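You operate a simulated robot arm through the tools that you are given. There is no shell and no other tool. Be economical: measure what you need, move in short steps, check, and stop when the job is done.

You are at the controls of a simulated robot arm. One attempt, no reset.

JOB
Drape the green string over both white pegs and light it up.
Fine: the pegs of the brown peg board; its teal plug goes in the lead socket under the blue flap, which stays open; teal switch on only after plugging; leave the link plugs and the pad.
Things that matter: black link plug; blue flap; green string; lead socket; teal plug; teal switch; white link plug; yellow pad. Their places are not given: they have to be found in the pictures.

Only the result counts: the job must be done as asked and must still hold three seconds after the hand-in. Knocking over, shifting, dropping, spilling or breaking anything else fails it.

ROBOT AND FRAMES
A 6-joint arm with a two-finger parallel gripper, fixed in place. Base frame: the origin is at the foot of the arm, x ahead of it, y to its left, z up; the work surface is at about z = 0.62. Lengths are in m, angles in degrees, forces in N, time in s.
With the tool pointing down near the work surface it reaches from about 0.26 to 0.8 m from the base axis. Its first joint turns from -166.0 to 166.0 degrees. Payload 3.91 kg.
The TCP is the grasp point between the finger pads, 0.03 m short of the fingertips. In the tool frame z runs along the fingers and y along their closing line. The gripper opens to 0.11 m. The fingers are 0.02 m wide and 0.01 m thick; the gripper's body (0.048 by 0.112 m) begins 0.055 m behind the TCP.
Orientation is told as [roll, pitch, yaw] about the base's x, y, z axes, in that order, counted from this pose: with the fingers straight down and closing along the base's y, the tool's x points along the base's -x, its y along +y and its z along -z.

CONTROLS
- The arm moves only by the tool arm_command. Its argument "moves" is a list that holds one entry, the list of rows, each a list of 7 numbers: the shift along the base's x, y, z in units of 30 mm (1.0 is 30 mm), then the turn, a rotation vector about the base's x, y, z in units of 4 degrees (1.0 is 4 degrees), then the finger opening in m, from 0 to 0.11. In form: [[[tx, ty, tz, wx, wy, wz, claw], ...]]. A call has 1 to 12 rows; each row shifts and turns the commanded pose from where the row before left it. A call with a number of a shift or a turn outside -1 to 1 is refused whole. Rows are played at 5 a second. More than 0.05 m and 8.6 degrees between two rows, or a gripper value outside its range, and nothing of the call is played. A pose out of reach is approached as far as the arm can. The call stops where the force on the tool passes 90 N (or 10 N more than at its start, if that is more) or the arm is blocked; 0.2 s more then pass. Each finger travels about 0.045 m/s and halts on what it meets, pressing with about 26 N; the grip force reading is that of the motor and also rises with nothing between the fingers. The clock runs only during rows and for 0.2 s after the last one: add rows that do not move to give the fingers time. It gives the time, the measured TCP pose, the force on the tool (base axes), the opening and the grip force at its end, in the units of the frame above (readings bear some noise), with the torque about the TCP (base axes, N m) and any sound that the robot's microphone picked up.
- Cameras (640 x 400 px; columns grow to the right, rows downward): "scene" is fixed at [0.4004, -0.5007, 1.2607]; the picture's right is [0.99, 0.15, 0.00], its down [0.06, -0.37, -0.93] and it looks along [-0.14, 0.92, -0.38] (base axes); focal length 370 px, centre (320, 200). "wrist" rides on the gripper at [0.077, 0.007, -0.114] in the tool frame; the picture's right is [-0.09, 1.00, 0.00], its down [-0.80, -0.07, -0.59] and it looks along [-0.59, -0.05, 0.80] (tool axes); focal length 270 px, centre (320, 200).
- grab_frame(camera): a new picture of that camera. The clock stands still meanwhile.
- move_column(by): slides the trunk up (or, below 0, down) by that many m; the arm rides with it, the base frame stays. It gives what a move gives, with no picture.
- measure_at(camera, pixels): for up to 12 pixels [column, row] of the newest picture of that camera ("zoom" is the newest enlarged one), the place [x, y, z] in the base frame of the surface seen there, good to about 0.003 m. The clock stands still meanwhile.
- enlarge(camera, box): a new picture of the part [left, top, right, bottom] of that camera's present view, enlarged. The clock stands still meanwhile.
- job_done(): hands the job in; it is judged then, once.

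Keep the steps short. Do not move on a guess: measure, check each grasp and each placing, and mend mistakes. In all there are 80 turns and 34 pictures (those below and enlarged ones count). Leave the gripper open and the arm clear of the work at the hand-in unless told otherwise, and finish with a single line.

The tools are called after "Call:" as a command line: name --argument value ..., lists and objects as JSON in quotes. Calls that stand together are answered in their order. arm_command: Moves the arm, as the interface text tells. Its arguments: {"type":"object","properties":{"moves":{"type":"array","items":{"type":"array","items":{"type":"array","items":{"type":"number"}}}}},"required":["moves"]} The other tools are called the same way: move_column (by) slides the trunk up or down; grab_frame (camera) takes a picture; measure_at (camera, pixels) gives the place of the surface under pixels of a picture; enlarge (camera, box) takes an enlarged picture of a part of a camera's view; job_done () hands the job in.

At the start:

```text
time_s: 0.0
tool_pos: [0.0731, 0.4194, 1.1265]
tcp_rot: [0.0, 0.1, 0.0]
wrist_force: [0.2, -0.9, 0.5]
moment: [0.0, -0.01, 0.03]
width: 0.1101
finger_force: 0.1
trunk travel left (down, up): [-0.525, 0.085]
```

scene: 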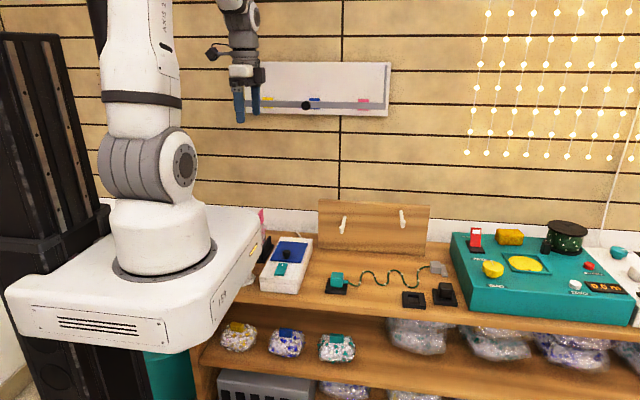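
wrist: 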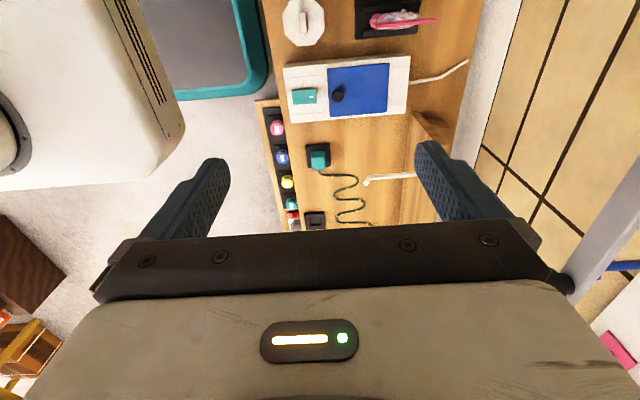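

I see the white box with the blue flap near (287,262), the peg board near (373,228), and the string from (337,283) to (438,268). I'll enlarge both parts before doing anything else.

Call:
enlarge --camera "scene" --box '[240, 190, 470, 334]'

Call:
enlarge --camera "wrist" --box '[240, 0, 480, 150]'

```text
2.78 times, centred on (355, 262) of scene
```

zoom: 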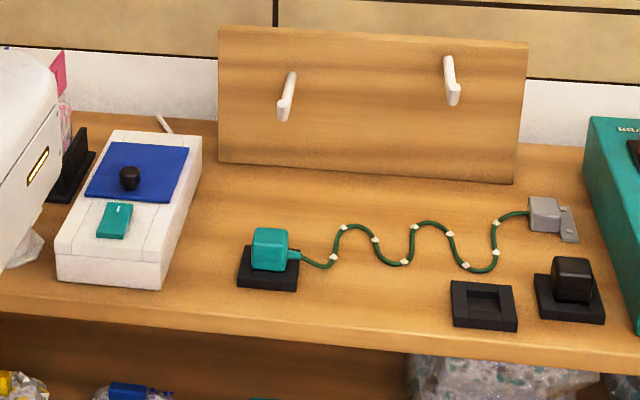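

```text
2.67 times, centred on (360, 75) of wrist
```

zoom: 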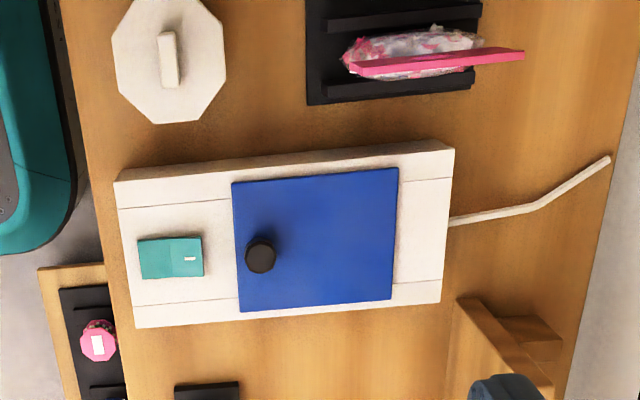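

I see the white box with its flap, knob and teal switch. I'll measure the flap, knob and switch in the wrist zoom, and the string, plug, pegs and docks in the scene picture.

Call:
measure_at --camera "zoom" --pixels '[[260, 258], [234, 185], [397, 170], [391, 298], [241, 310], [150, 258], [190, 258], [170, 180], [420, 280], [168, 60], [550, 180], [290, 30]]'

Call:
measure_at --camera "scene" --pixels '[[337, 275], [337, 283], [347, 281], [437, 264], [444, 274], [446, 286], [414, 301], [345, 216], [343, 230], [401, 212], [403, 225], [376, 247]]'

Call:
measure_at --camera "scene" --pixels '[[359, 282], [363, 272], [375, 276], [385, 284], [389, 272], [402, 274], [407, 286], [418, 281], [421, 268], [320, 200], [429, 206], [426, 255]]'

```text
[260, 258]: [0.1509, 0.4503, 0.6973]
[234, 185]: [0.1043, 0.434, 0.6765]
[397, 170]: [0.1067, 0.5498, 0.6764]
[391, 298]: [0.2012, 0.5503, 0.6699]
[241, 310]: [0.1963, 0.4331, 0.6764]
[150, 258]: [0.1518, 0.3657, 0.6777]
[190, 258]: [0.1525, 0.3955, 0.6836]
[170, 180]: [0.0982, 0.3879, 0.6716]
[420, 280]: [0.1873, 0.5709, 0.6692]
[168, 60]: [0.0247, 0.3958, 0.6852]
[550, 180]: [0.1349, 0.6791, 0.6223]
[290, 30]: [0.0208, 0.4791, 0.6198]
```

```text
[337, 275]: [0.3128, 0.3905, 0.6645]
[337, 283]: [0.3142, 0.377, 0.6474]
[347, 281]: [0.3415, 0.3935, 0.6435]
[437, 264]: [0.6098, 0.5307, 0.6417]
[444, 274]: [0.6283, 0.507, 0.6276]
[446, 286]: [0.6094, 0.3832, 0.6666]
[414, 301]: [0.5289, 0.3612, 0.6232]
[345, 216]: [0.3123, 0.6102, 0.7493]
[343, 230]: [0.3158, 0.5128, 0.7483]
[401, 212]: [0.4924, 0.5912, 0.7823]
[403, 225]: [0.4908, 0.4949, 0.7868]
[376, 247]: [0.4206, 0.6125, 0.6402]
```

```text
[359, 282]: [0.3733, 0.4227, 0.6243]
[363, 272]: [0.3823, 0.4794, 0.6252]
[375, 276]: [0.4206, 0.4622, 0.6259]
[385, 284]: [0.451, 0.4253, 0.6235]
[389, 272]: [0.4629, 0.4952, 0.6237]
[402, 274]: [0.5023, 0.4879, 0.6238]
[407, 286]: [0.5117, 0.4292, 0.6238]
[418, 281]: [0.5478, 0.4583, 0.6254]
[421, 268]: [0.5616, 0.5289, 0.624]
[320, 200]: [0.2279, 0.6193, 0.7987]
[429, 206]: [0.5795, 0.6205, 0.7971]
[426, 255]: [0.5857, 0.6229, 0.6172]
```

Readings:
- **Flap:** front edge at y≈0.433, hinge at y≈0.55, knob at (0.151, 0.450, 0.697).
- **Pegs:** x≈0.314 (z≈0.75) and x≈0.491 (z≈0.787), sticking out from the board at y 0.62 to about y 0.50.
- **String:** anchored near (0.60, 0.53).

First I'll turn the gripper so the fingers close along x, and come down above the knob.

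Call:
arm_command --moves '[[[0.2, 0.05, -0.4, 0, 0, 1, 0.08], [0.2, 0.05, -0.4, 0, 0, 1, 0.06], [0.2, 0.05, -0.4, 0, 0, 1, 0.05], [0.2, 0.05, -0.4, 0, 0, 1, 0.05], [0.2, 0.05, -0.4, 0, 0, 1, 0.05], [0.2, 0.05, -0.4, 0, 0, 1, 0.05], [0.2, 0.05, -0.4, 0, 0, 1, 0.05], [0.2, 0.05, -0.4, 0, 0, 1, 0.05], [0.2, 0.05, -0.4, 0, 0, 1, 0.05], [0.2, 0.05, -0.4, 0, 0, 1, 0.05], [0.2, 0.05, -0.4, 0, 0, 1, 0.05], [0.2, 0.05, -0.4, 0, 0, 1, 0.05]]]'

Call:
arm_command --moves '[[[0, 0, -0.4, 0, 0, 1, 0.05], [0, 0, -0.4, 0, 0, 1, 0.05], [0, 0, -0.4, 0, 0, 1, 0.05], [0, 0, -0.4, 0, 0, 1, 0.05], [0, 0, -0.4, 0, 0, 1, 0.05], [0, 0, -0.4, 0, 0, 1, 0.05], [0, 0, -0.4, 0, 0, 1, 0.05], [0, 0, -0.4, 0, 0, 1, 0.05], [0, 0, -0.4, 0, 0, 1, 0.05], [0, 0, -0.4, 0, 0, 1, 0.05], [0, 0, 0, 0, 0, 0.5, 0.05], [0, 0, 0, 0, 0, 0, 0.05]]]'

```text
time_s: 2.6
tool_pos: [0.1456, 0.4365, 0.9821]
tcp_rot: [0.0, -0.1, 48.0]
wrist_force: [-0.1, -0.2, 0.2]
moment: [0.0, 0.04, -0.03]
width: 0.0501
finger_force: 0.1
trunk travel left (down, up): [-0.525, 0.085]
```

```text
time_s: 5.2
tool_pos: [0.146, 0.4394, 0.8623]
tcp_rot: [-0.1, 0.0, 89.9]
wrist_force: [-0.2, 0.1, -0.4]
moment: [-0.02, 0.03, -0.01]
width: 0.0503
finger_force: 0.0
trunk travel left (down, up): [-0.525, 0.085]
```

Gripper at (0.146, 0.439, 0.862), closing along x. I'll look through the wrist camera to place the knob accurately.

Call:
grab_frame --camera "wrist"

```text
29 pictures are left
```

wrist: 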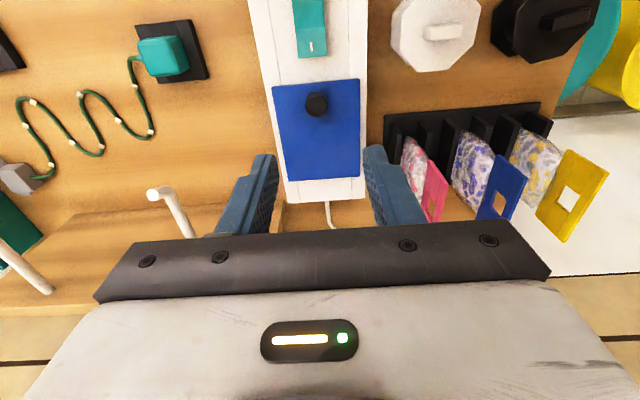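

Call:
measure_at --camera "wrist" --pixels '[[316, 104], [308, 104], [325, 104], [316, 95], [273, 86], [359, 79], [357, 178], [289, 181], [310, 20], [312, 45], [170, 55]]'

```text
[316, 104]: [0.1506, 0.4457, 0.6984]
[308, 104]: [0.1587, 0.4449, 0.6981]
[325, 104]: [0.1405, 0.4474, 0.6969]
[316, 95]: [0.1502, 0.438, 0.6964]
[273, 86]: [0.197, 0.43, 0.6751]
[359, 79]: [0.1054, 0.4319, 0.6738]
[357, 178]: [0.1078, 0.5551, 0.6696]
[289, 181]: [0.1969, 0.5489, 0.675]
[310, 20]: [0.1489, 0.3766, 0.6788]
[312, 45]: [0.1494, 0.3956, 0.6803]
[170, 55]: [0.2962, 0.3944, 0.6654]
```

Knob centre is (0.1505, 0.446), top 0.697, with the flap surface at 0.675. I'll go down so the fingertips straddle the knob at z≈0.680, then close.

Call:
arm_command --moves '[[[0.15, 0.22, -0.9, 0, 0, 0, 0.05], [0, 0, -0.9, 0, 0, 0, 0.05], [0, 0, -0.9, 0, 0, 0, 0.05], [0, 0, -0.9, 0, 0, 0, 0.05], [0, 0, -0.9, 0, 0, 0, 0.05], [0, 0, -0.55, 0, 0, 0, 0.05], [0, 0, 0, 0, 0, 0, 0.05], [0, 0, 0, 0, 0, 0, 0.02], [0, 0, 0, 0, 0, 0, 0.005], [0, 0, 0, 0, 0, 0, 0.005], [0, 0, 0, 0, 0, 0, 0.005], [0, 0, 0, 0, 0, 0, 0.005]]]'

```text
time_s: 7.8
tool_pos: [0.1497, 0.4463, 0.7091]
tcp_rot: [0.0, 0.0, 89.9]
wrist_force: [4.2, 0.3, -2.0]
moment: [-0.12, -0.09, -0.05]
width: 0.0228
finger_force: 45.2
trunk travel left (down, up): [-0.525, 0.085]
```

Gripped: the width halts at 0.0228. I'll swing the flap up about its hinge line (y≈0.552, z≈0.672), with the knob pivoting between the pads. First half: 0 to 60 degrees.

Call:
arm_command --moves '[[[0, 0.087, 0.303, -0.25, 0, 0, 0.005], [0, 0.087, 0.303, -0.25, 0, 0, 0.005], [0, 0.137, 0.285, -0.25, 0, 0, 0.005], [0, 0.137, 0.285, -0.25, 0, 0, 0.005], [0, 0.187, 0.258, -0.25, 0, 0, 0.005], [0, 0.187, 0.258, -0.25, 0, 0, 0.005], [0, 0.227, 0.225, -0.25, 0, 0, 0.005], [0, 0.227, 0.225, -0.25, 0, 0, 0.005], [0, 0.263, 0.183, -0.25, 0, 0, 0.005], [0, 0.263, 0.183, -0.25, 0, 0, 0.005], [0, 0.292, 0.138, -0.25, 0, 0, 0.005], [0, 0.292, 0.138, -0.25, 0, 0, 0.005]]]'

Call:
grab_frame --camera "scene"

```text
time_s: 10.4
tool_pos: [0.151, 0.5158, 0.7943]
tcp_rot: [0.0, 12.1, 90.1]
wrist_force: [7.5, -13.4, 1.4]
moment: [-1.5, -0.4, 0.3]
width: 0.0228
finger_force: 45.3
trunk travel left (down, up): [-0.525, 0.085]
```

```text
28 pictures are left
```

scene: 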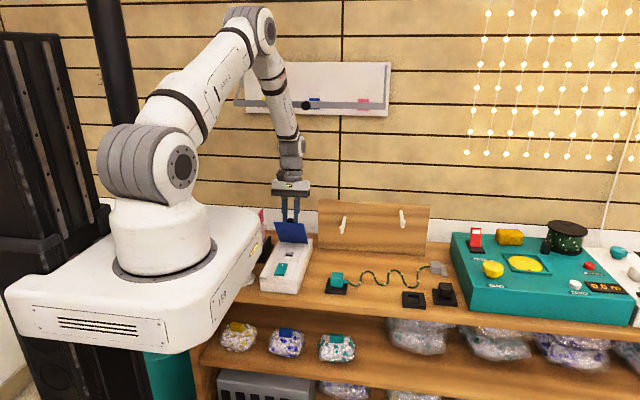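

The flap is open about 60 degrees and follows smoothly. Next I'll swing it on past vertical to about 105 degrees.

Call:
arm_command --moves '[[[0, 0.31, 0.085, -0.25, 0, 0, 0.005], [0, 0.31, 0.085, -0.25, 0, 0, 0.005], [0, 0.322, 0.035, -0.25, 0, 0, 0.005], [0, 0.322, 0.035, -0.25, 0, 0, 0.005], [0, 0.323, -0.022, -0.25, 0, 0, 0.005], [0, 0.323, -0.022, -0.25, 0, 0, 0.005], [0, 0.313, -0.075, -0.25, 0, 0, 0.005], [0, 0.313, -0.075, -0.25, 0, 0, 0.005], [0, 0.298, -0.125, -0.25, 0, 0, 0.005], [0, 0, 0, 0, 0, 0, 0.005]]]'

Call:
enlarge --camera "scene" --box '[220, 160, 380, 310]'

```text
time_s: 12.6
tool_pos: [0.1504, 0.595, 0.7961]
tcp_rot: [0.1, 20.7, 89.9]
wrist_force: [-2.6, -5.3, 23.6]
moment: [-1.67, 0.08, 0.18]
width: 0.023
finger_force: 44.8
trunk travel left (down, up): [-0.525, 0.085]
```

```text
2.67 times, centred on (300, 235) of scene
```

zoom: 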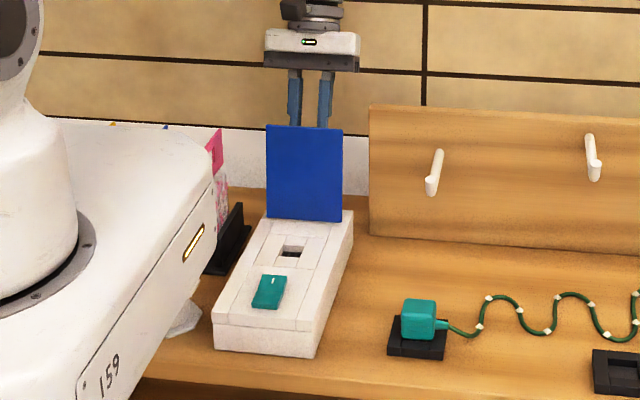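

The flap is past vertical and the socket is visible at zoom (291,252). I'll release the knob and withdraw along the finger axis (up and slightly back).

Call:
arm_command --moves '[[[0, 0, 0, 0, 0, 0, 0.03], [0, 0, 0, 0, 0, 0, 0.05], [0, 0, 0, 0, 0, 0, 0.05], [0, 0.2, 0.55, 0, 0, 0, 0.05], [0, 0.3, 0.85, 0, 0, 0, 0.05], [0, 0.3, 0.85, 0, 0, 0, 0.05], [0, 0, 1, 0, 0, 0, 0.05], [0, 0, 1, 0.8, 0, 0, 0.05], [0, -0.5, 1, 1, 0, 0, 0.05], [0, -0.8, 0.5, 1, 0, 0, 0.05], [0, -1, 0, 1, 0, 0, 0.05], [0, -1, 0, 1, 0, 0, 0.05]]]'

Call:
enlarge --camera "scene" --box '[220, 160, 380, 310]'

```text
time_s: 14.4
tool_pos: [0.145, 0.5681, 0.8046]
tcp_rot: [1.8, 30.2, 90.5]
wrist_force: [0.0, -0.2, -0.5]
moment: [0.01, -0.02, -0.01]
width: 0.0501
finger_force: 0.0
trunk travel left (down, up): [-0.525, 0.085]
stopped in row 8: the arm was blocked; the commanded pose is now the measured one
```

```text
2.67 times, centred on (300, 235) of scene
```

zoom: 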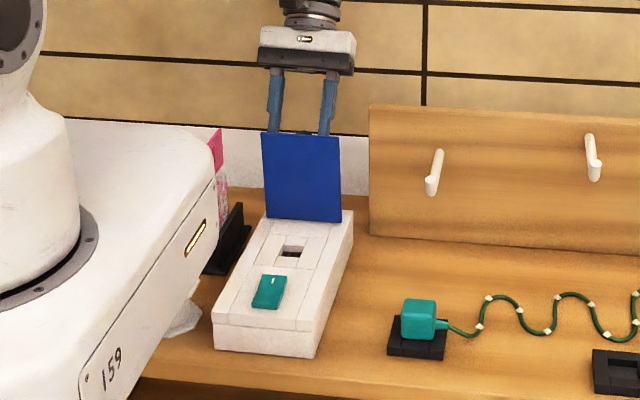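

The arm was blocked in row 8 with no tool force, at a tilt of 30 degrees. Something up the arm may be touching, so I'll look at the whole scene.

Call:
grab_frame --camera "scene"

```text
25 pictures are left
```

scene: 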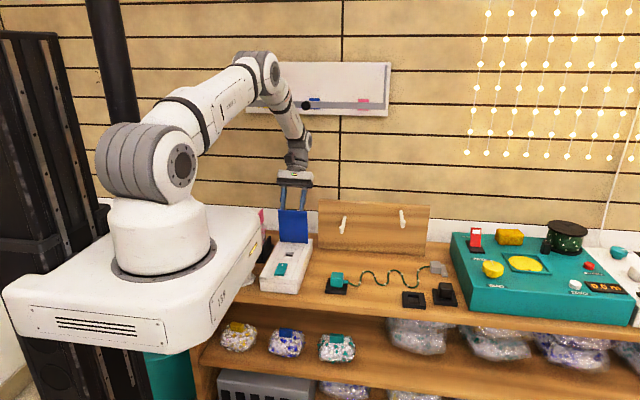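

Call:
measure_at --camera "scene" --pixels '[[375, 105], [375, 80], [362, 104], [272, 70], [300, 125], [298, 155], [250, 75], [295, 180], [305, 220], [283, 219], [360, 160], [165, 165]]'

```text
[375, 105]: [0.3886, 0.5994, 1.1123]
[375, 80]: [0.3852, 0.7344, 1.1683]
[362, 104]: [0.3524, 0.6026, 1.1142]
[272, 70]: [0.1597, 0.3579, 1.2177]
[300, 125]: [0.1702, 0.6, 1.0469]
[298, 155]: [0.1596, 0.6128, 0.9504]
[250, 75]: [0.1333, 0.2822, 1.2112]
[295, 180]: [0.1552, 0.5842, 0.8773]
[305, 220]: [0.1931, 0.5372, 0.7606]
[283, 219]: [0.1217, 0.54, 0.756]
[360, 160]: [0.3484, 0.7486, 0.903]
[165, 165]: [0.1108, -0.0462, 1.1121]
```

A wall rail sits at about y 0.60, z 1.11, and the forearm hit it while rising tilted. The fingers have also pushed the flap slightly forward (surface at y≈0.538, z 0.76). The knob should still be between the fingertips. I'll straighten the hand about the knob, which moves the wrist away from the rail, and then grip again.

Call:
arm_command --moves '[[[0, -0.065, -0.017, 0.94, 0, 0, 0.05], [0, -0.065, -0.017, 0.94, 0, 0, 0.05], [0, -0.065, -0.017, 0.94, 0, 0, 0.05], [0, -0.065, -0.017, 0.94, 0, 0, 0.05], [0, -0.065, -0.017, 0.94, 0, 0, 0.05], [0, -0.065, -0.017, 0.94, 0, 0, 0.05], [0, -0.065, -0.017, 0.94, 0, 0, 0.05], [0, 0, 0, 0, 0, 0, 0.05]]]'

Call:
enlarge --camera "scene" --box '[220, 140, 380, 290]'

Call:
grab_frame --camera "wrist"

```text
time_s: 16.2
tool_pos: [0.1434, 0.5633, 0.8025]
tcp_rot: [1.3, 3.1, 90.5]
wrist_force: [-0.8, 0.1, 0.2]
moment: [0.02, 0.04, 0.01]
width: 0.0499
finger_force: 0.0
trunk travel left (down, up): [-0.525, 0.085]
```

```text
2.67 times, centred on (300, 215) of scene
```

zoom: 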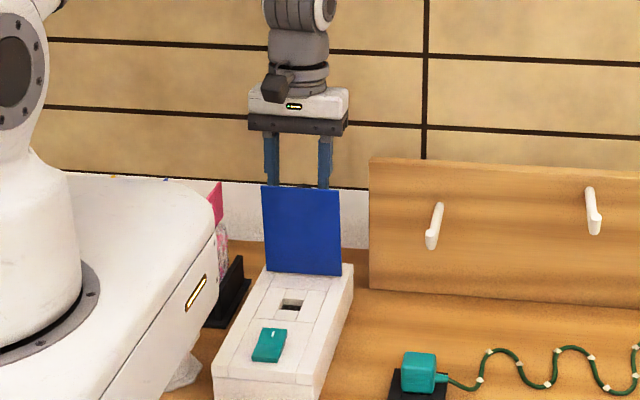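

```text
23 pictures are left
```

wrist: 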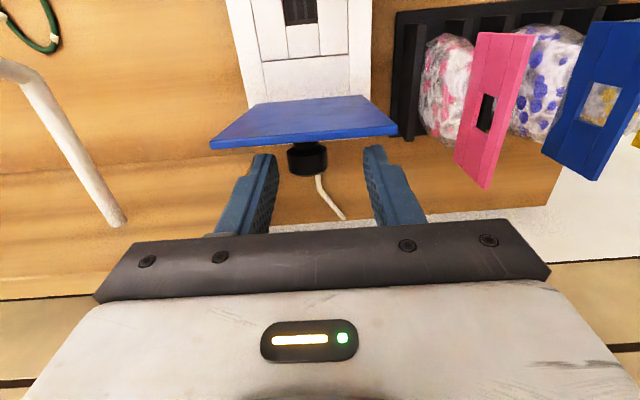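

Call:
measure_at --camera "wrist" --pixels '[[306, 158], [306, 147], [300, 138], [300, 108], [220, 143], [385, 132], [255, 104], [350, 97]]'

Call:
measure_at --camera "zoom" --pixels '[[302, 192], [302, 230], [302, 268], [292, 304], [282, 304], [302, 305], [293, 298], [293, 311], [268, 345]]'

```text
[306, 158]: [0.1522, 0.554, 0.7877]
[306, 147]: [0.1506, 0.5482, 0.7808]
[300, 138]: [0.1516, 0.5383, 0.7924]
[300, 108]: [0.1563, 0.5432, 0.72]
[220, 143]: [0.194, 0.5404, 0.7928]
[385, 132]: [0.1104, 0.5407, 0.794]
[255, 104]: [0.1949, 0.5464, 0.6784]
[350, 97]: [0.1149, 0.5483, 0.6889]
```

```text
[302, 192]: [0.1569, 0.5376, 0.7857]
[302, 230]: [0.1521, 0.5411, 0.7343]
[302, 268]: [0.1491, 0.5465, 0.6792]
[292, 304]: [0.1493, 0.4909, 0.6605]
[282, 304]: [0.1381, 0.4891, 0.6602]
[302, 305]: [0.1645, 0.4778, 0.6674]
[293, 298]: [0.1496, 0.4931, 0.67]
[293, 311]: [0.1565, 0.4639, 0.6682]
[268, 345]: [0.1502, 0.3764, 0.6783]
```

The flap now leans slightly forward (85°) and holds. The knob is at (0.1515, 0.56, 0.78). I'll shift x by +8 mm, lower 5 mm, grip again and swing it back about 17 degrees with the hand upright.

Call:
arm_command --moves '[[[0.27, 0, -0.17, 0, 0, 0, 0.05], [0, 0, 0, 0, 0, 0, 0.05], [0, 0, 0, 0, 0, 0, 0.01], [0, 0, 0, 0, 0, 0, 0.005], [0, 0, 0, 0, 0, 0, 0.005], [0, 0, 0, 0, 0, 0, 0.005], [0, 0.32, -0.06, 0, 0, 0, 0.005], [0, 0.31, -0.09, 0, 0, 0, 0.005], [0, 0.3, -0.115, 0, 0, 0, 0.005], [0, 0.15, -0.06, 0, 0, 0, 0.005], [0, 0, 0, 0, 0, 0, 0.005]]]'

```text
time_s: 18.6
tool_pos: [0.1496, 0.5957, 0.7888]
tcp_rot: [1.2, 3.1, 90.5]
wrist_force: [-11.1, -8.1, 11.2]
moment: [-1.45, 0.22, -0.34]
width: 0.0231
finger_force: 44.7
trunk travel left (down, up): [-0.525, 0.085]
```

Gripped (0.0231) and at about 105° again. I'll release and lift straight up a little.

Call:
arm_command --moves '[[[0, 0, 0, 0, 0, 0, 0.03], [0, 0, 0, 0, 0, 0, 0.06], [0, 0, 0, 0, 0, 0, 0.06], [0, 0.15, 0.2, 0, 0, 0, 0.06], [0, 0.1, 0.4, 0, 0, 0, 0.06], [0, 0, 0.5, 0, 0, 0, 0.06], [0, 0, 0.5, 0, 0, 0, 0.06]]]'

Call:
enlarge --camera "scene" --box '[200, 80, 400, 290]'

```text
time_s: 20.2
tool_pos: [0.151, 0.5964, 0.8362]
tcp_rot: [1.2, 3.3, 90.6]
wrist_force: [0.6, 0.3, 0.2]
moment: [-0.01, 0.02, 0.04]
width: 0.06
finger_force: 0.1
trunk travel left (down, up): [-0.525, 0.085]
```

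```text
1.90 times, centred on (300, 185) of scene
```

zoom: 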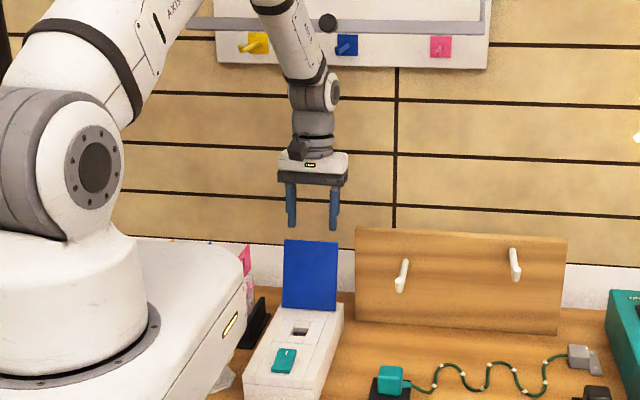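

The hand is clear of the knob and the flap still stands. I'll move toward −y over the flap's top edge (tips at 0.806, flap top about 0.785), away from the rail, then rise.

Call:
arm_command --moves '[[[0, -0.3, 0, 0, 0, 0, 0.06], [0, -0.6, 0.1, 0, 0, 0, 0.06], [0, -0.8, 0.2, -0.2, 0, 0, 0.06], [0, -1, 0.5, -0.2, 0, 0, 0.06], [0, -1, 0.5, -0.2, 0, 0, 0.06], [0, -1, 0.5, -0.2, 0, 0, 0.06], [0, -0.5, 0.5, 0, 0, 0, 0.06], [0, 0, 0, 0, 0, 0, 0.06]]]'

Call:
grab_frame --camera "wrist"

Call:
enlarge --camera "scene" --box '[230, 200, 358, 290]'

```text
time_s: 22.0
tool_pos: [0.1524, 0.4463, 0.9071]
tcp_rot: [1.4, 6.4, 90.5]
wrist_force: [-0.6, 0.3, -0.4]
moment: [-0.02, 0.01, -0.01]
width: 0.0602
finger_force: 0.1
trunk travel left (down, up): [-0.525, 0.085]
```

```text
21 pictures are left
```

wrist: 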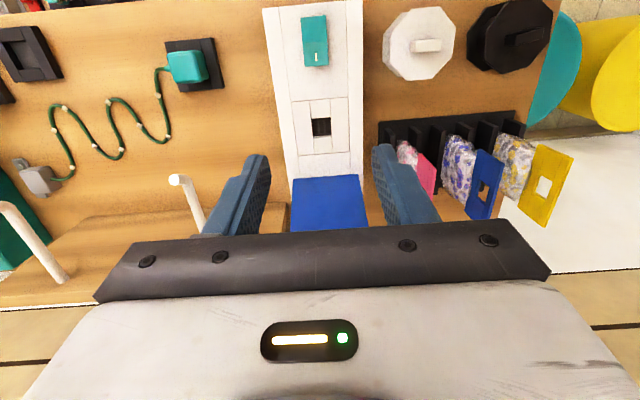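

```text
4.44 times, centred on (294, 245) of scene
```

zoom: 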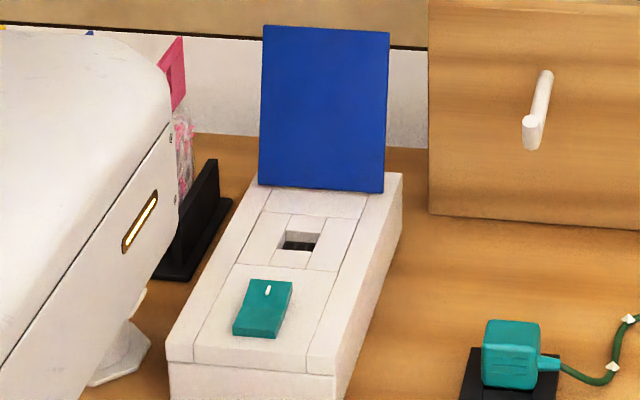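

The flap stands past vertical without support. Now I'll measure the socket opening, flap, switch and plug details.

Call:
measure_at --camera "wrist" --pixels '[[310, 118], [330, 118], [312, 137], [331, 135], [320, 127], [322, 110], [330, 180], [330, 215], [168, 55], [203, 50], [208, 80], [175, 84]]'

Call:
measure_at --camera "zoom" --pixels '[[325, 40], [325, 180], [288, 232], [318, 236], [311, 251], [278, 250], [268, 284], [258, 325], [495, 330], [525, 325], [505, 365], [545, 362]]'

Call:
enlarge --camera "wrist" --box '[130, 20, 370, 170]'

```text
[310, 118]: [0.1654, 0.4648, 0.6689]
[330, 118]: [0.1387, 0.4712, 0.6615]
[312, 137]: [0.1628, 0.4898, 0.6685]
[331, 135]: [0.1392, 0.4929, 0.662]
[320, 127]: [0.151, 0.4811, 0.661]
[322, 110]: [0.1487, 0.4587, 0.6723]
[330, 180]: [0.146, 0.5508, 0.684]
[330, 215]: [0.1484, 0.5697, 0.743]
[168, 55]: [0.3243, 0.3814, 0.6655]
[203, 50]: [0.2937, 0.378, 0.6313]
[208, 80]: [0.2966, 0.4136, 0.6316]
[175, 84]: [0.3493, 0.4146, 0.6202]
```

```text
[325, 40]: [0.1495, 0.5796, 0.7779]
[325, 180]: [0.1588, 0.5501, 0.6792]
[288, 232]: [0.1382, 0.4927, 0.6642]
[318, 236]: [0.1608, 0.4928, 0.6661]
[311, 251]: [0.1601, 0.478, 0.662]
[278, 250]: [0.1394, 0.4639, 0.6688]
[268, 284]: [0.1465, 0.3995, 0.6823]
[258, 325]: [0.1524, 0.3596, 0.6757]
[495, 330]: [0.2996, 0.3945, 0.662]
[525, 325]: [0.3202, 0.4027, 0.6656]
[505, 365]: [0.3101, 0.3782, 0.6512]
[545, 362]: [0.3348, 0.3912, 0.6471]
```

```text
2.67 times, centred on (250, 95) of wrist
```

zoom: 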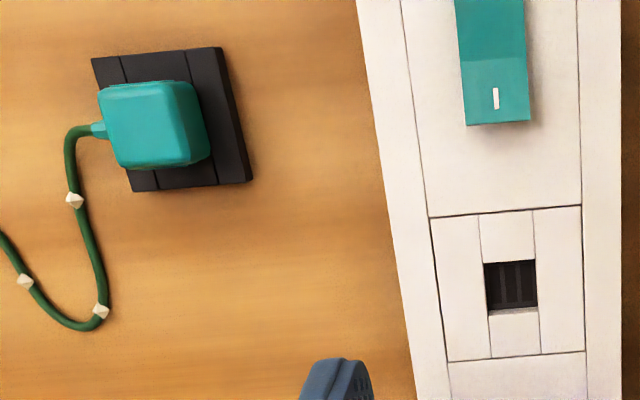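

The socket hole is about (0.151, 0.479), top surface z≈0.668. I'll measure the plug's top face corners and the dock corners to get its exact place and yaw.

Call:
measure_at --camera "zoom" --pixels '[[106, 92], [170, 88], [181, 158], [124, 164], [145, 125], [183, 84], [207, 152], [98, 130], [222, 52], [250, 178], [135, 188], [97, 62]]'

Call:
measure_at --camera "zoom" --pixels '[[487, 264], [534, 262], [489, 308], [536, 306], [480, 216], [530, 214], [540, 350], [492, 355], [432, 220], [580, 208], [470, 120], [525, 118]]'

```text
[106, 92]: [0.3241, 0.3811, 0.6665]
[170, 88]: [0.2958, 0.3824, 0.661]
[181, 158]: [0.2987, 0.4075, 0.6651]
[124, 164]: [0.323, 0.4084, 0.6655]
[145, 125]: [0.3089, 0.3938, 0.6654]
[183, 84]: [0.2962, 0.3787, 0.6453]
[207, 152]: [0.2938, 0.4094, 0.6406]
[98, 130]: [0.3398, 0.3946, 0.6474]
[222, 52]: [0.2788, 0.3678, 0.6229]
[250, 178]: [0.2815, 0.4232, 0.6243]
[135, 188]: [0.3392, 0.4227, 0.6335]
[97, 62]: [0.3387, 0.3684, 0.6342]
```

```text
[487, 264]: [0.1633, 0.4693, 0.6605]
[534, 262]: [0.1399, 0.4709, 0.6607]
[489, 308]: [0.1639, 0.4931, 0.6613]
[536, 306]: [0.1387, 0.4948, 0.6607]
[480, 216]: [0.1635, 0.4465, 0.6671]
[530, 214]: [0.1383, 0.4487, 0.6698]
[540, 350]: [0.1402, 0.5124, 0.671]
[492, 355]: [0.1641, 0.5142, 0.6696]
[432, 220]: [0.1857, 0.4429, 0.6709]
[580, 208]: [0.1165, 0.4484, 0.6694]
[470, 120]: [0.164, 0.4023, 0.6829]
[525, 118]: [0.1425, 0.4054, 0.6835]
```

Readings:
- **Socket:** centre (0.151, 0.4795), square to the axes.
- **Plug:** centre (0.3095, 0.3945), top 0.6655, about 0.03 wide, cord leaving toward +x, dock top 0.633.

I'll go above the plug, turning back so the fingers close along y, clear of the cord.

Call:
arm_command --moves '[[[0.1, -0.15, 0.1, 0.8, -0.175, 0, 0.07], [0.1, -0.15, 0.1, 0.8, -0.175, 0, 0.07], [0.23, -0.07, 0, 0, 0, -1, 0.07], [0.23, -0.07, 0, 0, 0, -1, 0.07], [0.23, -0.07, 0, 0, 0, -1, 0.07], [0.23, -0.07, 0, 0, 0, -1, 0.07], [0.23, -0.07, 0, 0, 0, -1, 0.07], [0.23, -0.07, 0, 0, 0, -1, 0.07], [0.23, -0.07, 0, 0, 0, -1, 0.07], [0.23, -0.07, 0, 0, 0, -1, 0.07], [0.23, -0.07, 0, 0, 0, -1, 0.07], [0.23, -0.07, 0, 0, 0, -1, 0.07]]]'

Call:
arm_command --moves '[[[0.23, -0.07, -0.3, 0, 0, -1, 0.07], [0.23, -0.07, -0.3, 0, 0, -1, 0.07], [0.23, -0.07, -0.3, 0, 0, -1, 0.07], [0.23, -0.07, -0.3, 0, 0, -1, 0.07], [0.23, -0.07, -0.3, 0, 0, -1, 0.07], [0.23, -0.07, -0.3, 0, 0, -1, 0.07], [0.23, -0.07, -0.3, 0, 0, -1, 0.07], [0.23, -0.07, -0.3, 0, 0, -1, 0.07], [0.23, -0.07, -0.3, 0, 0, -1, 0.07], [0.23, -0.07, -0.3, 0, 0, -1, 0.07], [0.23, -0.07, -0.3, 0, 0, -1, 0.07], [0.2, -0.07, -0.3, 0, 0, -1, 0.07]]]'

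```text
time_s: 24.6
tool_pos: [0.2273, 0.4159, 0.9102]
tcp_rot: [-0.1, 0.1, 50.4]
wrist_force: [-0.4, 0.0, 0.6]
moment: [-0.02, 0.04, 0.03]
width: 0.0699
finger_force: 0.1
trunk travel left (down, up): [-0.525, 0.085]
```

```text
time_s: 27.2
tool_pos: [0.3095, 0.3916, 0.8029]
tcp_rot: [0.0, 0.0, 2.3]
wrist_force: [0.2, -0.2, -0.4]
moment: [-0.01, -0.01, -0.01]
width: 0.0698
finger_force: 0.0
trunk travel left (down, up): [-0.525, 0.085]
```

Now at (0.3095, 0.392, 0.803), yaw 2.3. I'll trim the yaw and check the plug with the wrist camera.

Call:
arm_command --moves '[[[0, 0.1, 0, 0, 0, -0.575, 0.06], [0, 0, 0, 0, 0, 0, 0.06]]]'

Call:
grab_frame --camera "wrist"

```text
time_s: 27.8
tool_pos: [0.309, 0.3952, 0.8032]
tcp_rot: [-0.2, 0.1, 0.1]
wrist_force: [0.0, -0.4, 0.4]
moment: [-0.02, 0.0, 0.03]
width: 0.06
finger_force: 0.0
trunk travel left (down, up): [-0.525, 0.085]
```

```text
18 pictures are left
```

wrist: 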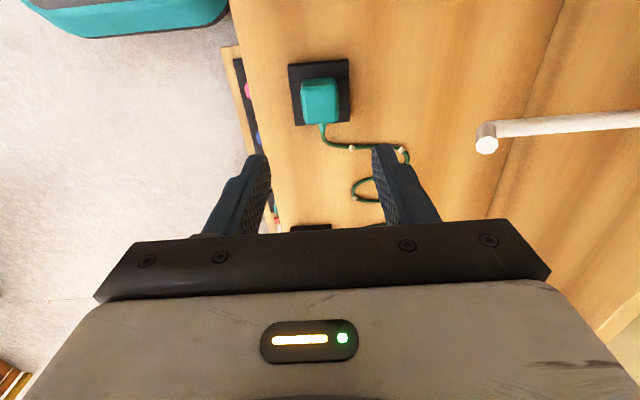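

Call:
measure_at --camera "wrist" --pixels '[[320, 93], [303, 86], [334, 84], [336, 102], [306, 104], [320, 82], [322, 128], [298, 119], [348, 60]]'

```text
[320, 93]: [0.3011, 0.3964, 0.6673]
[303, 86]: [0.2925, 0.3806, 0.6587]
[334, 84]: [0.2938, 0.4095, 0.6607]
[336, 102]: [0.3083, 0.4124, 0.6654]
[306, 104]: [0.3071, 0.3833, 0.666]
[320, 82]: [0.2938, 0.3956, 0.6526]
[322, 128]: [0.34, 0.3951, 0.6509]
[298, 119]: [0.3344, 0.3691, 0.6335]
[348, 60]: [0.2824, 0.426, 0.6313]
```

Plug centre is about (0.3095, 0.397). I'll lower to TCP z 0.672 (tips 9 mm above the dock) and close.

Call:
arm_command --moves '[[[0.02, 0.05, -0.9, 0, 0, 0, 0.06], [0, 0, -0.9, 0, 0, 0, 0.06], [0, 0, -0.9, 0, 0, 0, 0.06], [0, 0, -0.9, 0, 0, 0, 0.06], [0, 0, -0.77, 0, 0, 0, 0.06], [0, 0, 0, 0, 0, 0, 0.06], [0, 0, 0, 0, 0, 0, 0.03], [0, 0, 0, 0, 0, 0, 0.015], [0, 0, 0, 0, 0, 0, 0.015], [0, 0, 0, 0, 0, 0, 0.015]]]'

```text
time_s: 30.0
tool_pos: [0.3086, 0.3951, 0.6709]
tcp_rot: [-0.1, 0.0, 0.1]
wrist_force: [0.6, 0.1, 0.0]
moment: [0.01, -0.02, 0.02]
width: 0.0328
finger_force: 26.0
trunk travel left (down, up): [-0.525, 0.085]
```

Gripped at 0.0328 wide. I'll lift slowly and check that the plug comes out of the dock.

Call:
arm_command --moves '[[[0, 0, 0.2, 0, 0, 0, 0.015], [0, 0, 0.3, 0, 0, 0, 0.015], [0, 0, 0.5, 0, 0, 0, 0.015], [0, 0, 0.7, 0, 0, 0, 0.015], [0, 0, 0.8, 0, 0, 0, 0.015], [0, 0, 0.8, 0, 0, 0, 0.015], [0, 0, 0, 0, 0, 0, 0.015]]]'

Call:
enlarge --camera "scene" --box '[250, 170, 474, 310]'

```text
time_s: 31.6
tool_pos: [0.3095, 0.3954, 0.7701]
tcp_rot: [-0.1, 0.1, 0.1]
wrist_force: [-0.6, 1.0, -0.3]
moment: [0.01, 0.0, 0.01]
width: 0.0328
finger_force: 25.8
trunk travel left (down, up): [-0.525, 0.085]
```

```text
2.86 times, centred on (362, 240) of scene
```

zoom: 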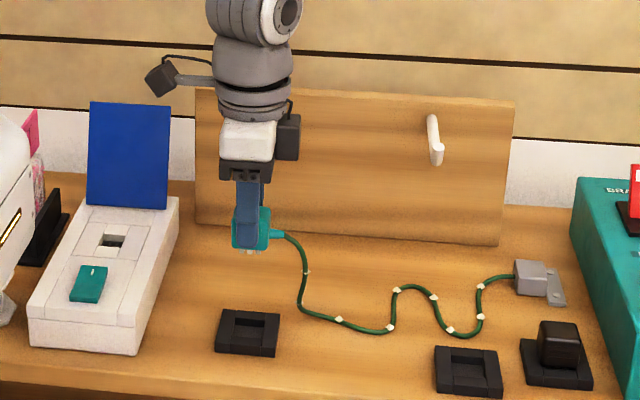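

The plug is out of the dock, prongs down, cord free. I'll carry it up and right in front of the pegs to about (0.55, 0.44, 0.98).

Call:
arm_command --moves '[[[0.2, 0, 0.9, 0, 0, 0, 0.015], [0.4, 0, 0.9, 0, 0, 0, 0.015], [0.8, 0, 0.8, 0, 0, 0, 0.015], [0.8, 0, 0.8, 0, 0, 0, 0.015], [0.8, 0.2, 0.7, 0, 0, 0, 0.015], [0.8, 0.2, 0.7, 0, 0, 0, 0.015], [0.8, 0.2, 0.6, 0, 0, 0, 0.015], [0.8, 0.2, 0.6, 0, 0, 0, 0.015], [0.8, 0.2, 0.5, 0, 0, 0, 0.015], [0.8, 0.2, 0.5, 0, 0, 0, 0.015], [0.8, 0.2, 0, 0, 0, 0, 0.015], [0, 0, 0, 0, 0, 0, 0.015]]]'

```text
time_s: 34.2
tool_pos: [0.5449, 0.4399, 0.9803]
tcp_rot: [-0.1, 0.1, 0.1]
wrist_force: [-0.1, 0.1, -0.6]
moment: [0.02, 0.0, -0.03]
width: 0.0329
finger_force: 25.5
trunk travel left (down, up): [-0.525, 0.085]
```

Now at (0.545, 0.440, 0.980). Next I'll go up and back to about (0.56, 0.56, 1.10).

Call:
arm_command --moves '[[[0.1, 0.4, 0.8, 0, 0, 0, 0.015], [0.1, 0.5, 0.8, 0, 0, 0, 0.015], [0.1, 0.5, 0.8, 0, 0, 0, 0.015], [0.1, 0.6, 0.8, 0, 0, 0, 0.015], [0.1, 0.6, 0.4, 0, 0, 0, 0.015], [0, 0.7, 0.2, 0, 0, 0, 0.015], [0, 0.7, 0.2, 0, 0, 0, 0.015], [0, 0, 0, 0, 0, 0, 0.015], [0, 0, 0, 0, 0, 0, 0.015]]]'

Call:
grab_frame --camera "scene"

```text
time_s: 36.2
tool_pos: [0.5553, 0.5544, 1.0997]
tcp_rot: [-0.1, 0.0, 0.1]
wrist_force: [0.4, -1.1, -0.9]
moment: [0.02, 0.04, -0.02]
width: 0.0329
finger_force: 26.1
out of reach, approached as far as the arm can: row 7
trunk travel left (down, up): [-0.525, 0.085]
```

```text
16 pictures are left
```

scene: 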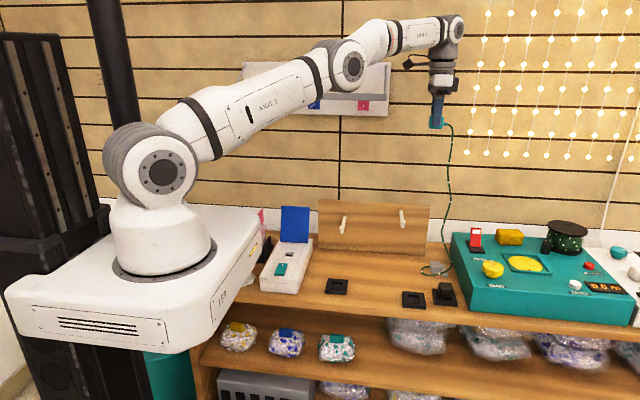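

The string now hangs from the plug down to the anchor, right of the right-hand peg. I'll check its depth against the peg's y range of 0.50–0.62.

Call:
measure_at --camera "scene" --pixels '[[450, 145], [447, 205], [447, 217], [446, 230], [437, 122], [401, 212], [403, 226]]'

```text
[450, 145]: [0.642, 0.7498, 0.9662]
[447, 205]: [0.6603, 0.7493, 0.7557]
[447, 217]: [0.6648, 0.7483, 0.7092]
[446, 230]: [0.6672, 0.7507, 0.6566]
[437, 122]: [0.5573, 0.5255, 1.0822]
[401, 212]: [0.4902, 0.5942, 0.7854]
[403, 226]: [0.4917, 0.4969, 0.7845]
```

Those pixels fell on the wall, so they tell me nothing about the string. Since it hangs straight from the plug, y should be about 0.555, inside the peg's range. Next I'll carry the plug left and down over the right peg to about (0.36, 0.568, 0.89).

Call:
arm_command --moves '[[[-0.83, 0.08, -0.78, 0, 0, 0, 0.015], [-0.83, 0.08, -0.78, 0, 0, 0, 0.015], [-0.83, 0.08, -0.78, 0, 0, 0, 0.015], [-0.67, 0.03, -0.85, 0, 0, 0, 0.015], [-0.67, 0.03, -0.85, 0, 0, 0, 0.015], [-0.67, 0.03, -0.85, 0, 0, 0, 0.015], [-0.67, 0.03, -0.67, 0, 0, 0, 0.015], [-0.67, 0.03, -0.67, 0, 0, 0, 0.015], [0, 0, 0, 0, 0, 0, 0.015]]]'

Call:
enlarge --camera "scene" --box '[260, 140, 484, 280]'

```text
time_s: 38.2
tool_pos: [0.3795, 0.5647, 0.913]
tcp_rot: [0.0, 0.0, -0.1]
wrist_force: [1.1, 0.1, -0.7]
moment: [0.03, 0.03, 0.0]
width: 0.0329
finger_force: 26.3
trunk travel left (down, up): [-0.525, 0.085]
```

```text
2.86 times, centred on (372, 210) of scene
```

zoom: 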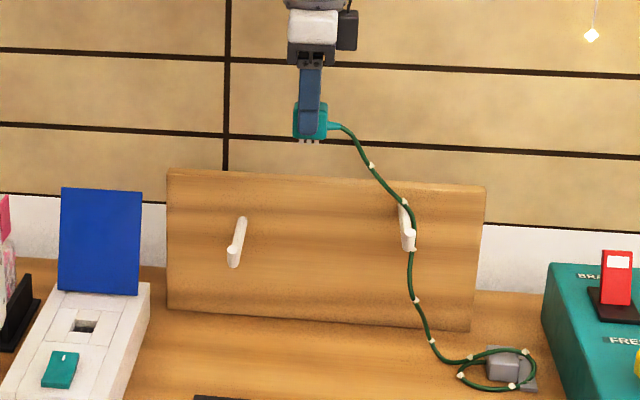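

The string crosses the top of the right peg mid-length and falls on its right side. I'll continue left over the left peg to about (0.22, 0.572, 0.86).

Call:
arm_command --moves '[[[-0.89, 0.08, -0.37, 0, 0, 0, 0.015], [-0.89, 0.08, -0.37, 0, 0, 0, 0.015], [-0.89, 0.08, -0.37, 0, 0, 0, 0.015], [-0.89, 0, -0.2, 0, 0, 0, 0.015], [-0.89, 0, -0.2, 0, 0, 0, 0.015], [-0.7, 0, -0.2, 0, 0, 0, 0.015], [0, 0, 0, 0, 0, 0, 0.015]]]'

Call:
enlarge --camera "scene" --box '[230, 150, 470, 300]'

```text
time_s: 39.8
tool_pos: [0.2311, 0.5719, 0.8613]
tcp_rot: [0.0, 0.4, -0.1]
wrist_force: [0.2, -0.4, -0.8]
moment: [0.0, 0.03, 0.02]
width: 0.033
finger_force: 26.0
trunk travel left (down, up): [-0.525, 0.085]
```

```text
2.67 times, centred on (350, 225) of scene
```

zoom: 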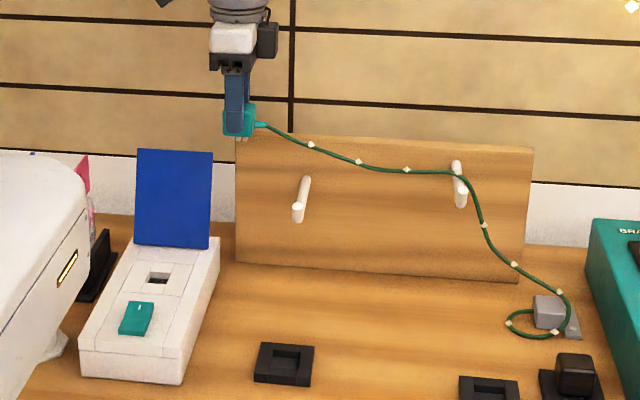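

The string still runs over the right peg, and a slack loop lies by the anchor. To lay it on the left peg without side pull, I'll first draw slack through by moving left above the flap (prongs at 0.81, flap top 0.785) to x≈0.10.

Call:
arm_command --moves '[[[-0.6, 0, 0, 0, 0, 0, 0.015], [-0.7, -0.05, 0, 0, 0, 0, 0.015], [-0.7, -0.05, 0, 0, 0, 0, 0.015], [-0.7, -0.05, 0, 0, 0, 0, 0.015], [-0.7, -0.05, 0, 0, 0, 0, 0.015], [-0.7, 0, 0, 0, 0, 0, 0.015], [0, 0, 0, 0, 0, 0, 0.015]]]'

Call:
enlarge --camera "scene" --box '[230, 150, 470, 300]'

```text
time_s: 41.4
tool_pos: [0.102, 0.5684, 0.8598]
tcp_rot: [-0.1, 0.0, 0.3]
wrist_force: [0.3, 0.5, -0.1]
moment: [-0.01, 0.03, 0.0]
width: 0.033
finger_force: 26.2
trunk travel left (down, up): [-0.525, 0.085]
```

```text
2.67 times, centred on (350, 225) of scene
```

zoom: 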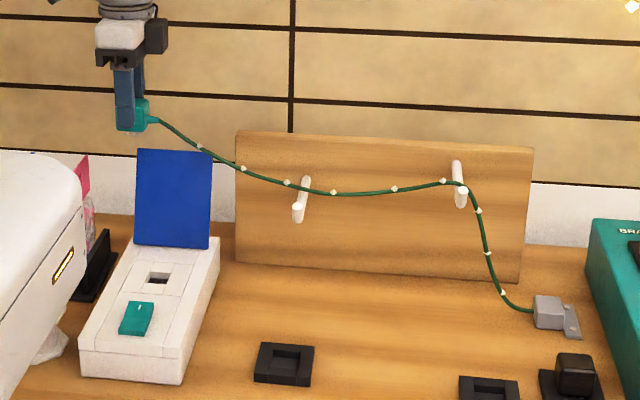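

The loop has drawn out and the string lies over both pegs. I'll bring the plug back right of the flap, then forward, then over the socket at z≈0.80.

Call:
arm_command --moves '[[[0.9, 0, 0, 0, 0, 0, 0.015], [0.9, 0, 0, 0, 0, 0, 0.015], [0.9, 0, 0, 0, 0, 0, 0.015], [0.9, 0, -0.3, 0, 0, 0, 0.015], [0.4, -0.6, -0.4, 0, 0, 0, 0.015], [0, -0.8, -0.3, 0, 0, 0, 0.015], [0, -0.8, -0.3, 0, 0, 0, 0.015], [-0.5, -0.76, -0.3, 0, 0, 0, 0.015], [-0.8, 0, -0.2, 0, 0, 0, 0.015], [-0.8, 0, -0.2, 0, 0, 0, 0.015], [-0.27, 0, 0, 0, 0, 0, 0.015], [0, 0, 0, 0, 0, 0, 0.015]]]'

Call:
enlarge --camera "scene" --box '[230, 150, 470, 300]'

Call:
grab_frame --camera "wrist"

```text
time_s: 44.0
tool_pos: [0.1511, 0.4796, 0.8009]
tcp_rot: [-0.1, 0.0, 0.1]
wrist_force: [0.8, -0.2, -0.6]
moment: [-0.01, -0.03, -0.02]
width: 0.033
finger_force: 26.1
trunk travel left (down, up): [-0.525, 0.085]
```

```text
2.67 times, centred on (350, 225) of scene
```

zoom: 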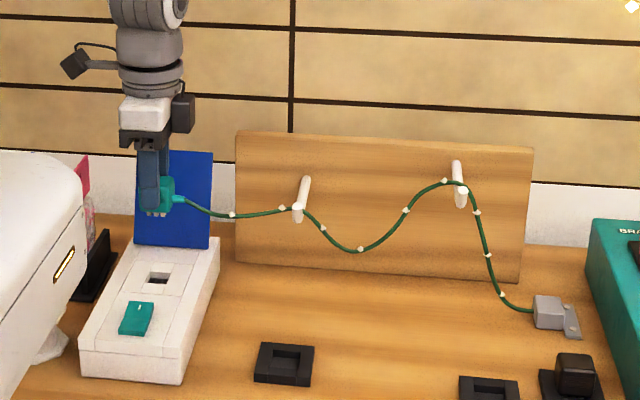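

```text
11 pictures are left
```

wrist: 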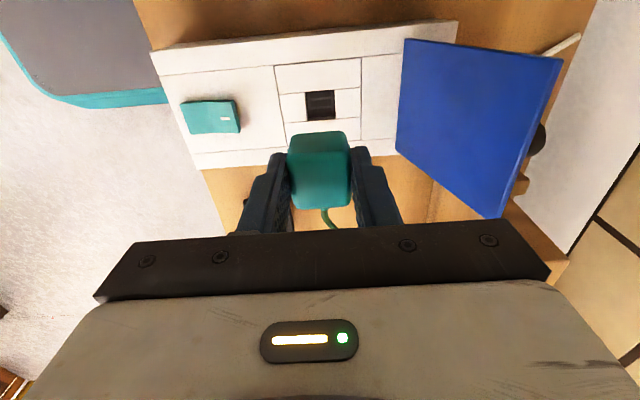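

The string is over both pegs, but on the left peg it sits close to the tip. I'll look closer before lowering the plug.

Call:
enlarge --camera "scene" --box '[315, 205, 411, 265]'

Call:
measure_at --camera "zoom" --pixels '[[190, 150], [184, 130], [175, 145], [205, 90], [560, 90], [604, 95], [570, 125], [350, 260], [120, 150]]'

```text
6.67 times, centred on (363, 235) of scene
```

zoom: 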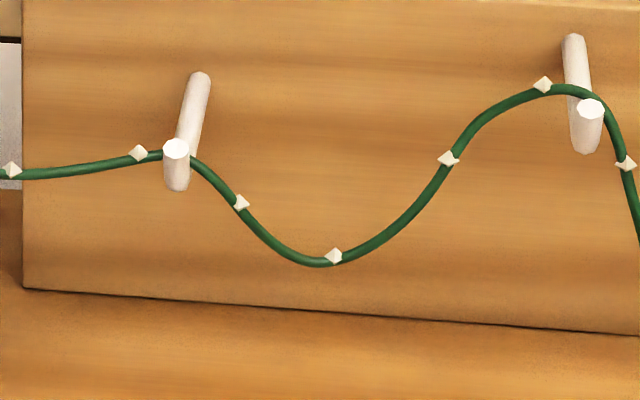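

```text
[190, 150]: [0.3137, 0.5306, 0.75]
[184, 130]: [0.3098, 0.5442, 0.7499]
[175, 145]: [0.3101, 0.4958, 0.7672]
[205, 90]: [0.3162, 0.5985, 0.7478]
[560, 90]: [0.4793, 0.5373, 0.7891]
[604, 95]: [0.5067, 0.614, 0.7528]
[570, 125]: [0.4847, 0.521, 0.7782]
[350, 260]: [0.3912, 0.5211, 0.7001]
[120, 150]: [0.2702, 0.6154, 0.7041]
```

The pegs have upturned tips and the string sits behind the left tip, so it is held. Now I'll compare the socket recess in this wrist view and the empty dock in the scene view, to align the plug.

Call:
measure_at --camera "wrist" --pixels '[[306, 91], [334, 89], [335, 118], [309, 120], [281, 94], [284, 121], [358, 88], [361, 115], [275, 66], [360, 58]]'

Call:
enlarge --camera "scene" --box '[270, 235, 366, 305]'

```text
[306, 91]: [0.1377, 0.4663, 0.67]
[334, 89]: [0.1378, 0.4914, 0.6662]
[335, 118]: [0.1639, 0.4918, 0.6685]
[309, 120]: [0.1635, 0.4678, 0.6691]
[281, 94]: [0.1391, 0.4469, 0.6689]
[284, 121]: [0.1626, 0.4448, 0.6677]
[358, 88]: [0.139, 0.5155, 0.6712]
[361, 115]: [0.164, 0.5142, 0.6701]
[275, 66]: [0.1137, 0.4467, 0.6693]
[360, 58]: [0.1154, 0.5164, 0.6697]
```

```text
5.71 times, centred on (318, 270) of scene
```

zoom: 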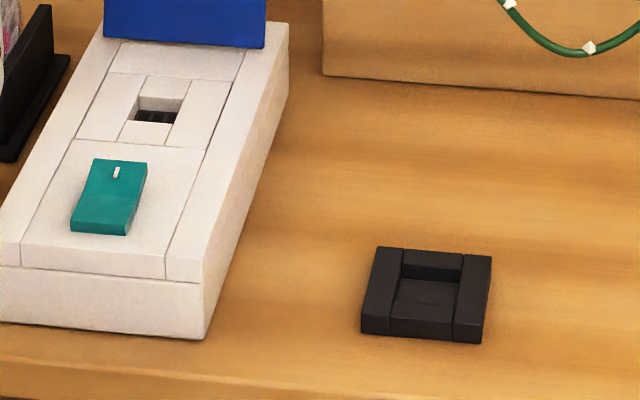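

Call:
measure_at --camera "zoom" --pixels '[[403, 252], [463, 256], [455, 306], [391, 303], [425, 290], [432, 278], [380, 290], [473, 300], [378, 250], [490, 258], [482, 325], [362, 318]]'

Call:
enlarge --camera "wrist" --box '[240, 50, 400, 230]'

```text
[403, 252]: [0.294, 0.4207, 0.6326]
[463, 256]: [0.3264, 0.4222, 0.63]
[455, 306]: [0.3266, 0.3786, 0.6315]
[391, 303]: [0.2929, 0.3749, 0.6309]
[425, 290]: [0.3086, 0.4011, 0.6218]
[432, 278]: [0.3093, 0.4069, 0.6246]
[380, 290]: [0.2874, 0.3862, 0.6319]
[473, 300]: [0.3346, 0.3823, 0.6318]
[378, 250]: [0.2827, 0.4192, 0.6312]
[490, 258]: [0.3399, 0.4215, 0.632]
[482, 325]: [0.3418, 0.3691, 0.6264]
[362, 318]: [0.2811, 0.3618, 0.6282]
```

```text
2.22 times, centred on (320, 140) of wrist
```

zoom: 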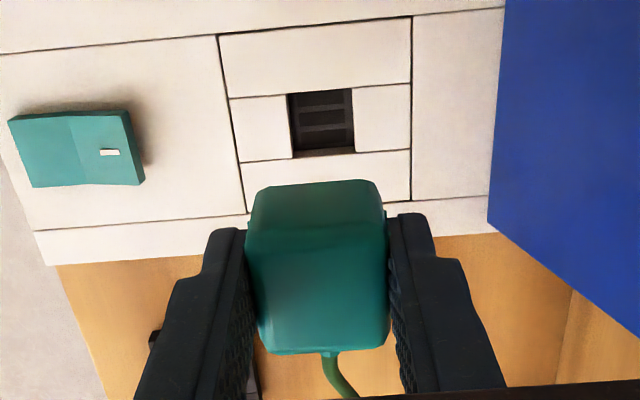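

Before inserting I want to see the underside of the plug, so I'll zoom in from the scene camera.

Call:
enlarge --camera "scene" --box '[265, 195, 329, 267]'

```text
5.56 times, centred on (297, 231) of scene
```

zoom: 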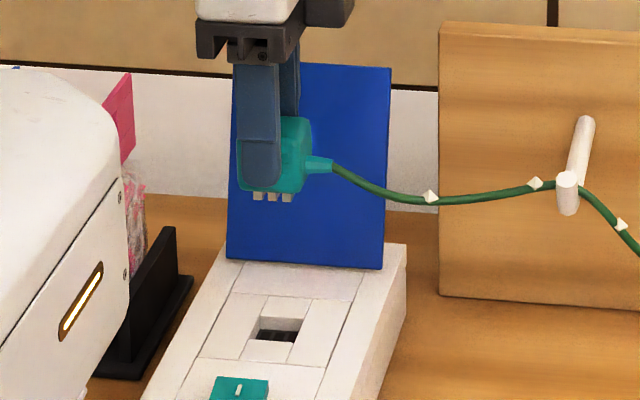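

Call:
measure_at --camera "zoom" --pixels '[[258, 197], [272, 198], [287, 198], [253, 197], [291, 198], [240, 170], [303, 170], [272, 201], [262, 183], [258, 333], [300, 338]]'

```text
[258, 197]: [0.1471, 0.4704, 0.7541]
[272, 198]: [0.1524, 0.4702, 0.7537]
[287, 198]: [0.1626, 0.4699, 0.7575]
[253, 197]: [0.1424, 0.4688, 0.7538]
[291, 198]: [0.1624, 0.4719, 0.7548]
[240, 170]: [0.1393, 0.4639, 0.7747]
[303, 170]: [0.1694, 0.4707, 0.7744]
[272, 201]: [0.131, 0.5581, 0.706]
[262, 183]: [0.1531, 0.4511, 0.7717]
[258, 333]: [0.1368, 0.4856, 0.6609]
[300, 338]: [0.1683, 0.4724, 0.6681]
```

Prongs are centred about 1.3 mm to +x of the TCP, with tips 48 mm below it. I'll shift x by −1.3 mm and descend to TCP z≈0.715, just short of contact.

Call:
arm_command --moves '[[[-0.045, 0.01, -0.6, 0, 0, 0, 0.015], [0, 0, -0.7, 0, 0, 0, 0.015], [0, 0, -0.7, 0, 0, 0, 0.015], [0, 0, -0.6, 0, 0, 0, 0.015], [0, 0, -0.27, 0, 0, 0, 0.015], [0, 0, 0, 0, 0, 0, 0.015]]]'

Call:
arm_command --moves '[[[0, 0, -0.08, 0, 0, 0, 0.015], [0, 0, -0.08, 0, 0, 0, 0.015], [0, 0, -0.08, 0, 0, 0, 0.015], [0, 0, 0, 0, 0, 0, 0.015]]]'

```text
time_s: 45.4
tool_pos: [0.1495, 0.4795, 0.7152]
tcp_rot: [-0.2, 0.1, 0.1]
wrist_force: [-0.8, -0.2, -0.1]
moment: [-0.01, 0.01, 0.01]
width: 0.0329
finger_force: 25.6
trunk travel left (down, up): [-0.525, 0.085]
```

```text
time_s: 46.4
tool_pos: [0.1471, 0.4785, 0.7095]
tcp_rot: [-0.1, 0.1, 0.2]
wrist_force: [-1.3, -12.7, 14.5]
moment: [-0.3, 0.17, -0.05]
width: 0.0329
finger_force: 26.2
trunk travel left (down, up): [-0.525, 0.085]
heard: snap
```

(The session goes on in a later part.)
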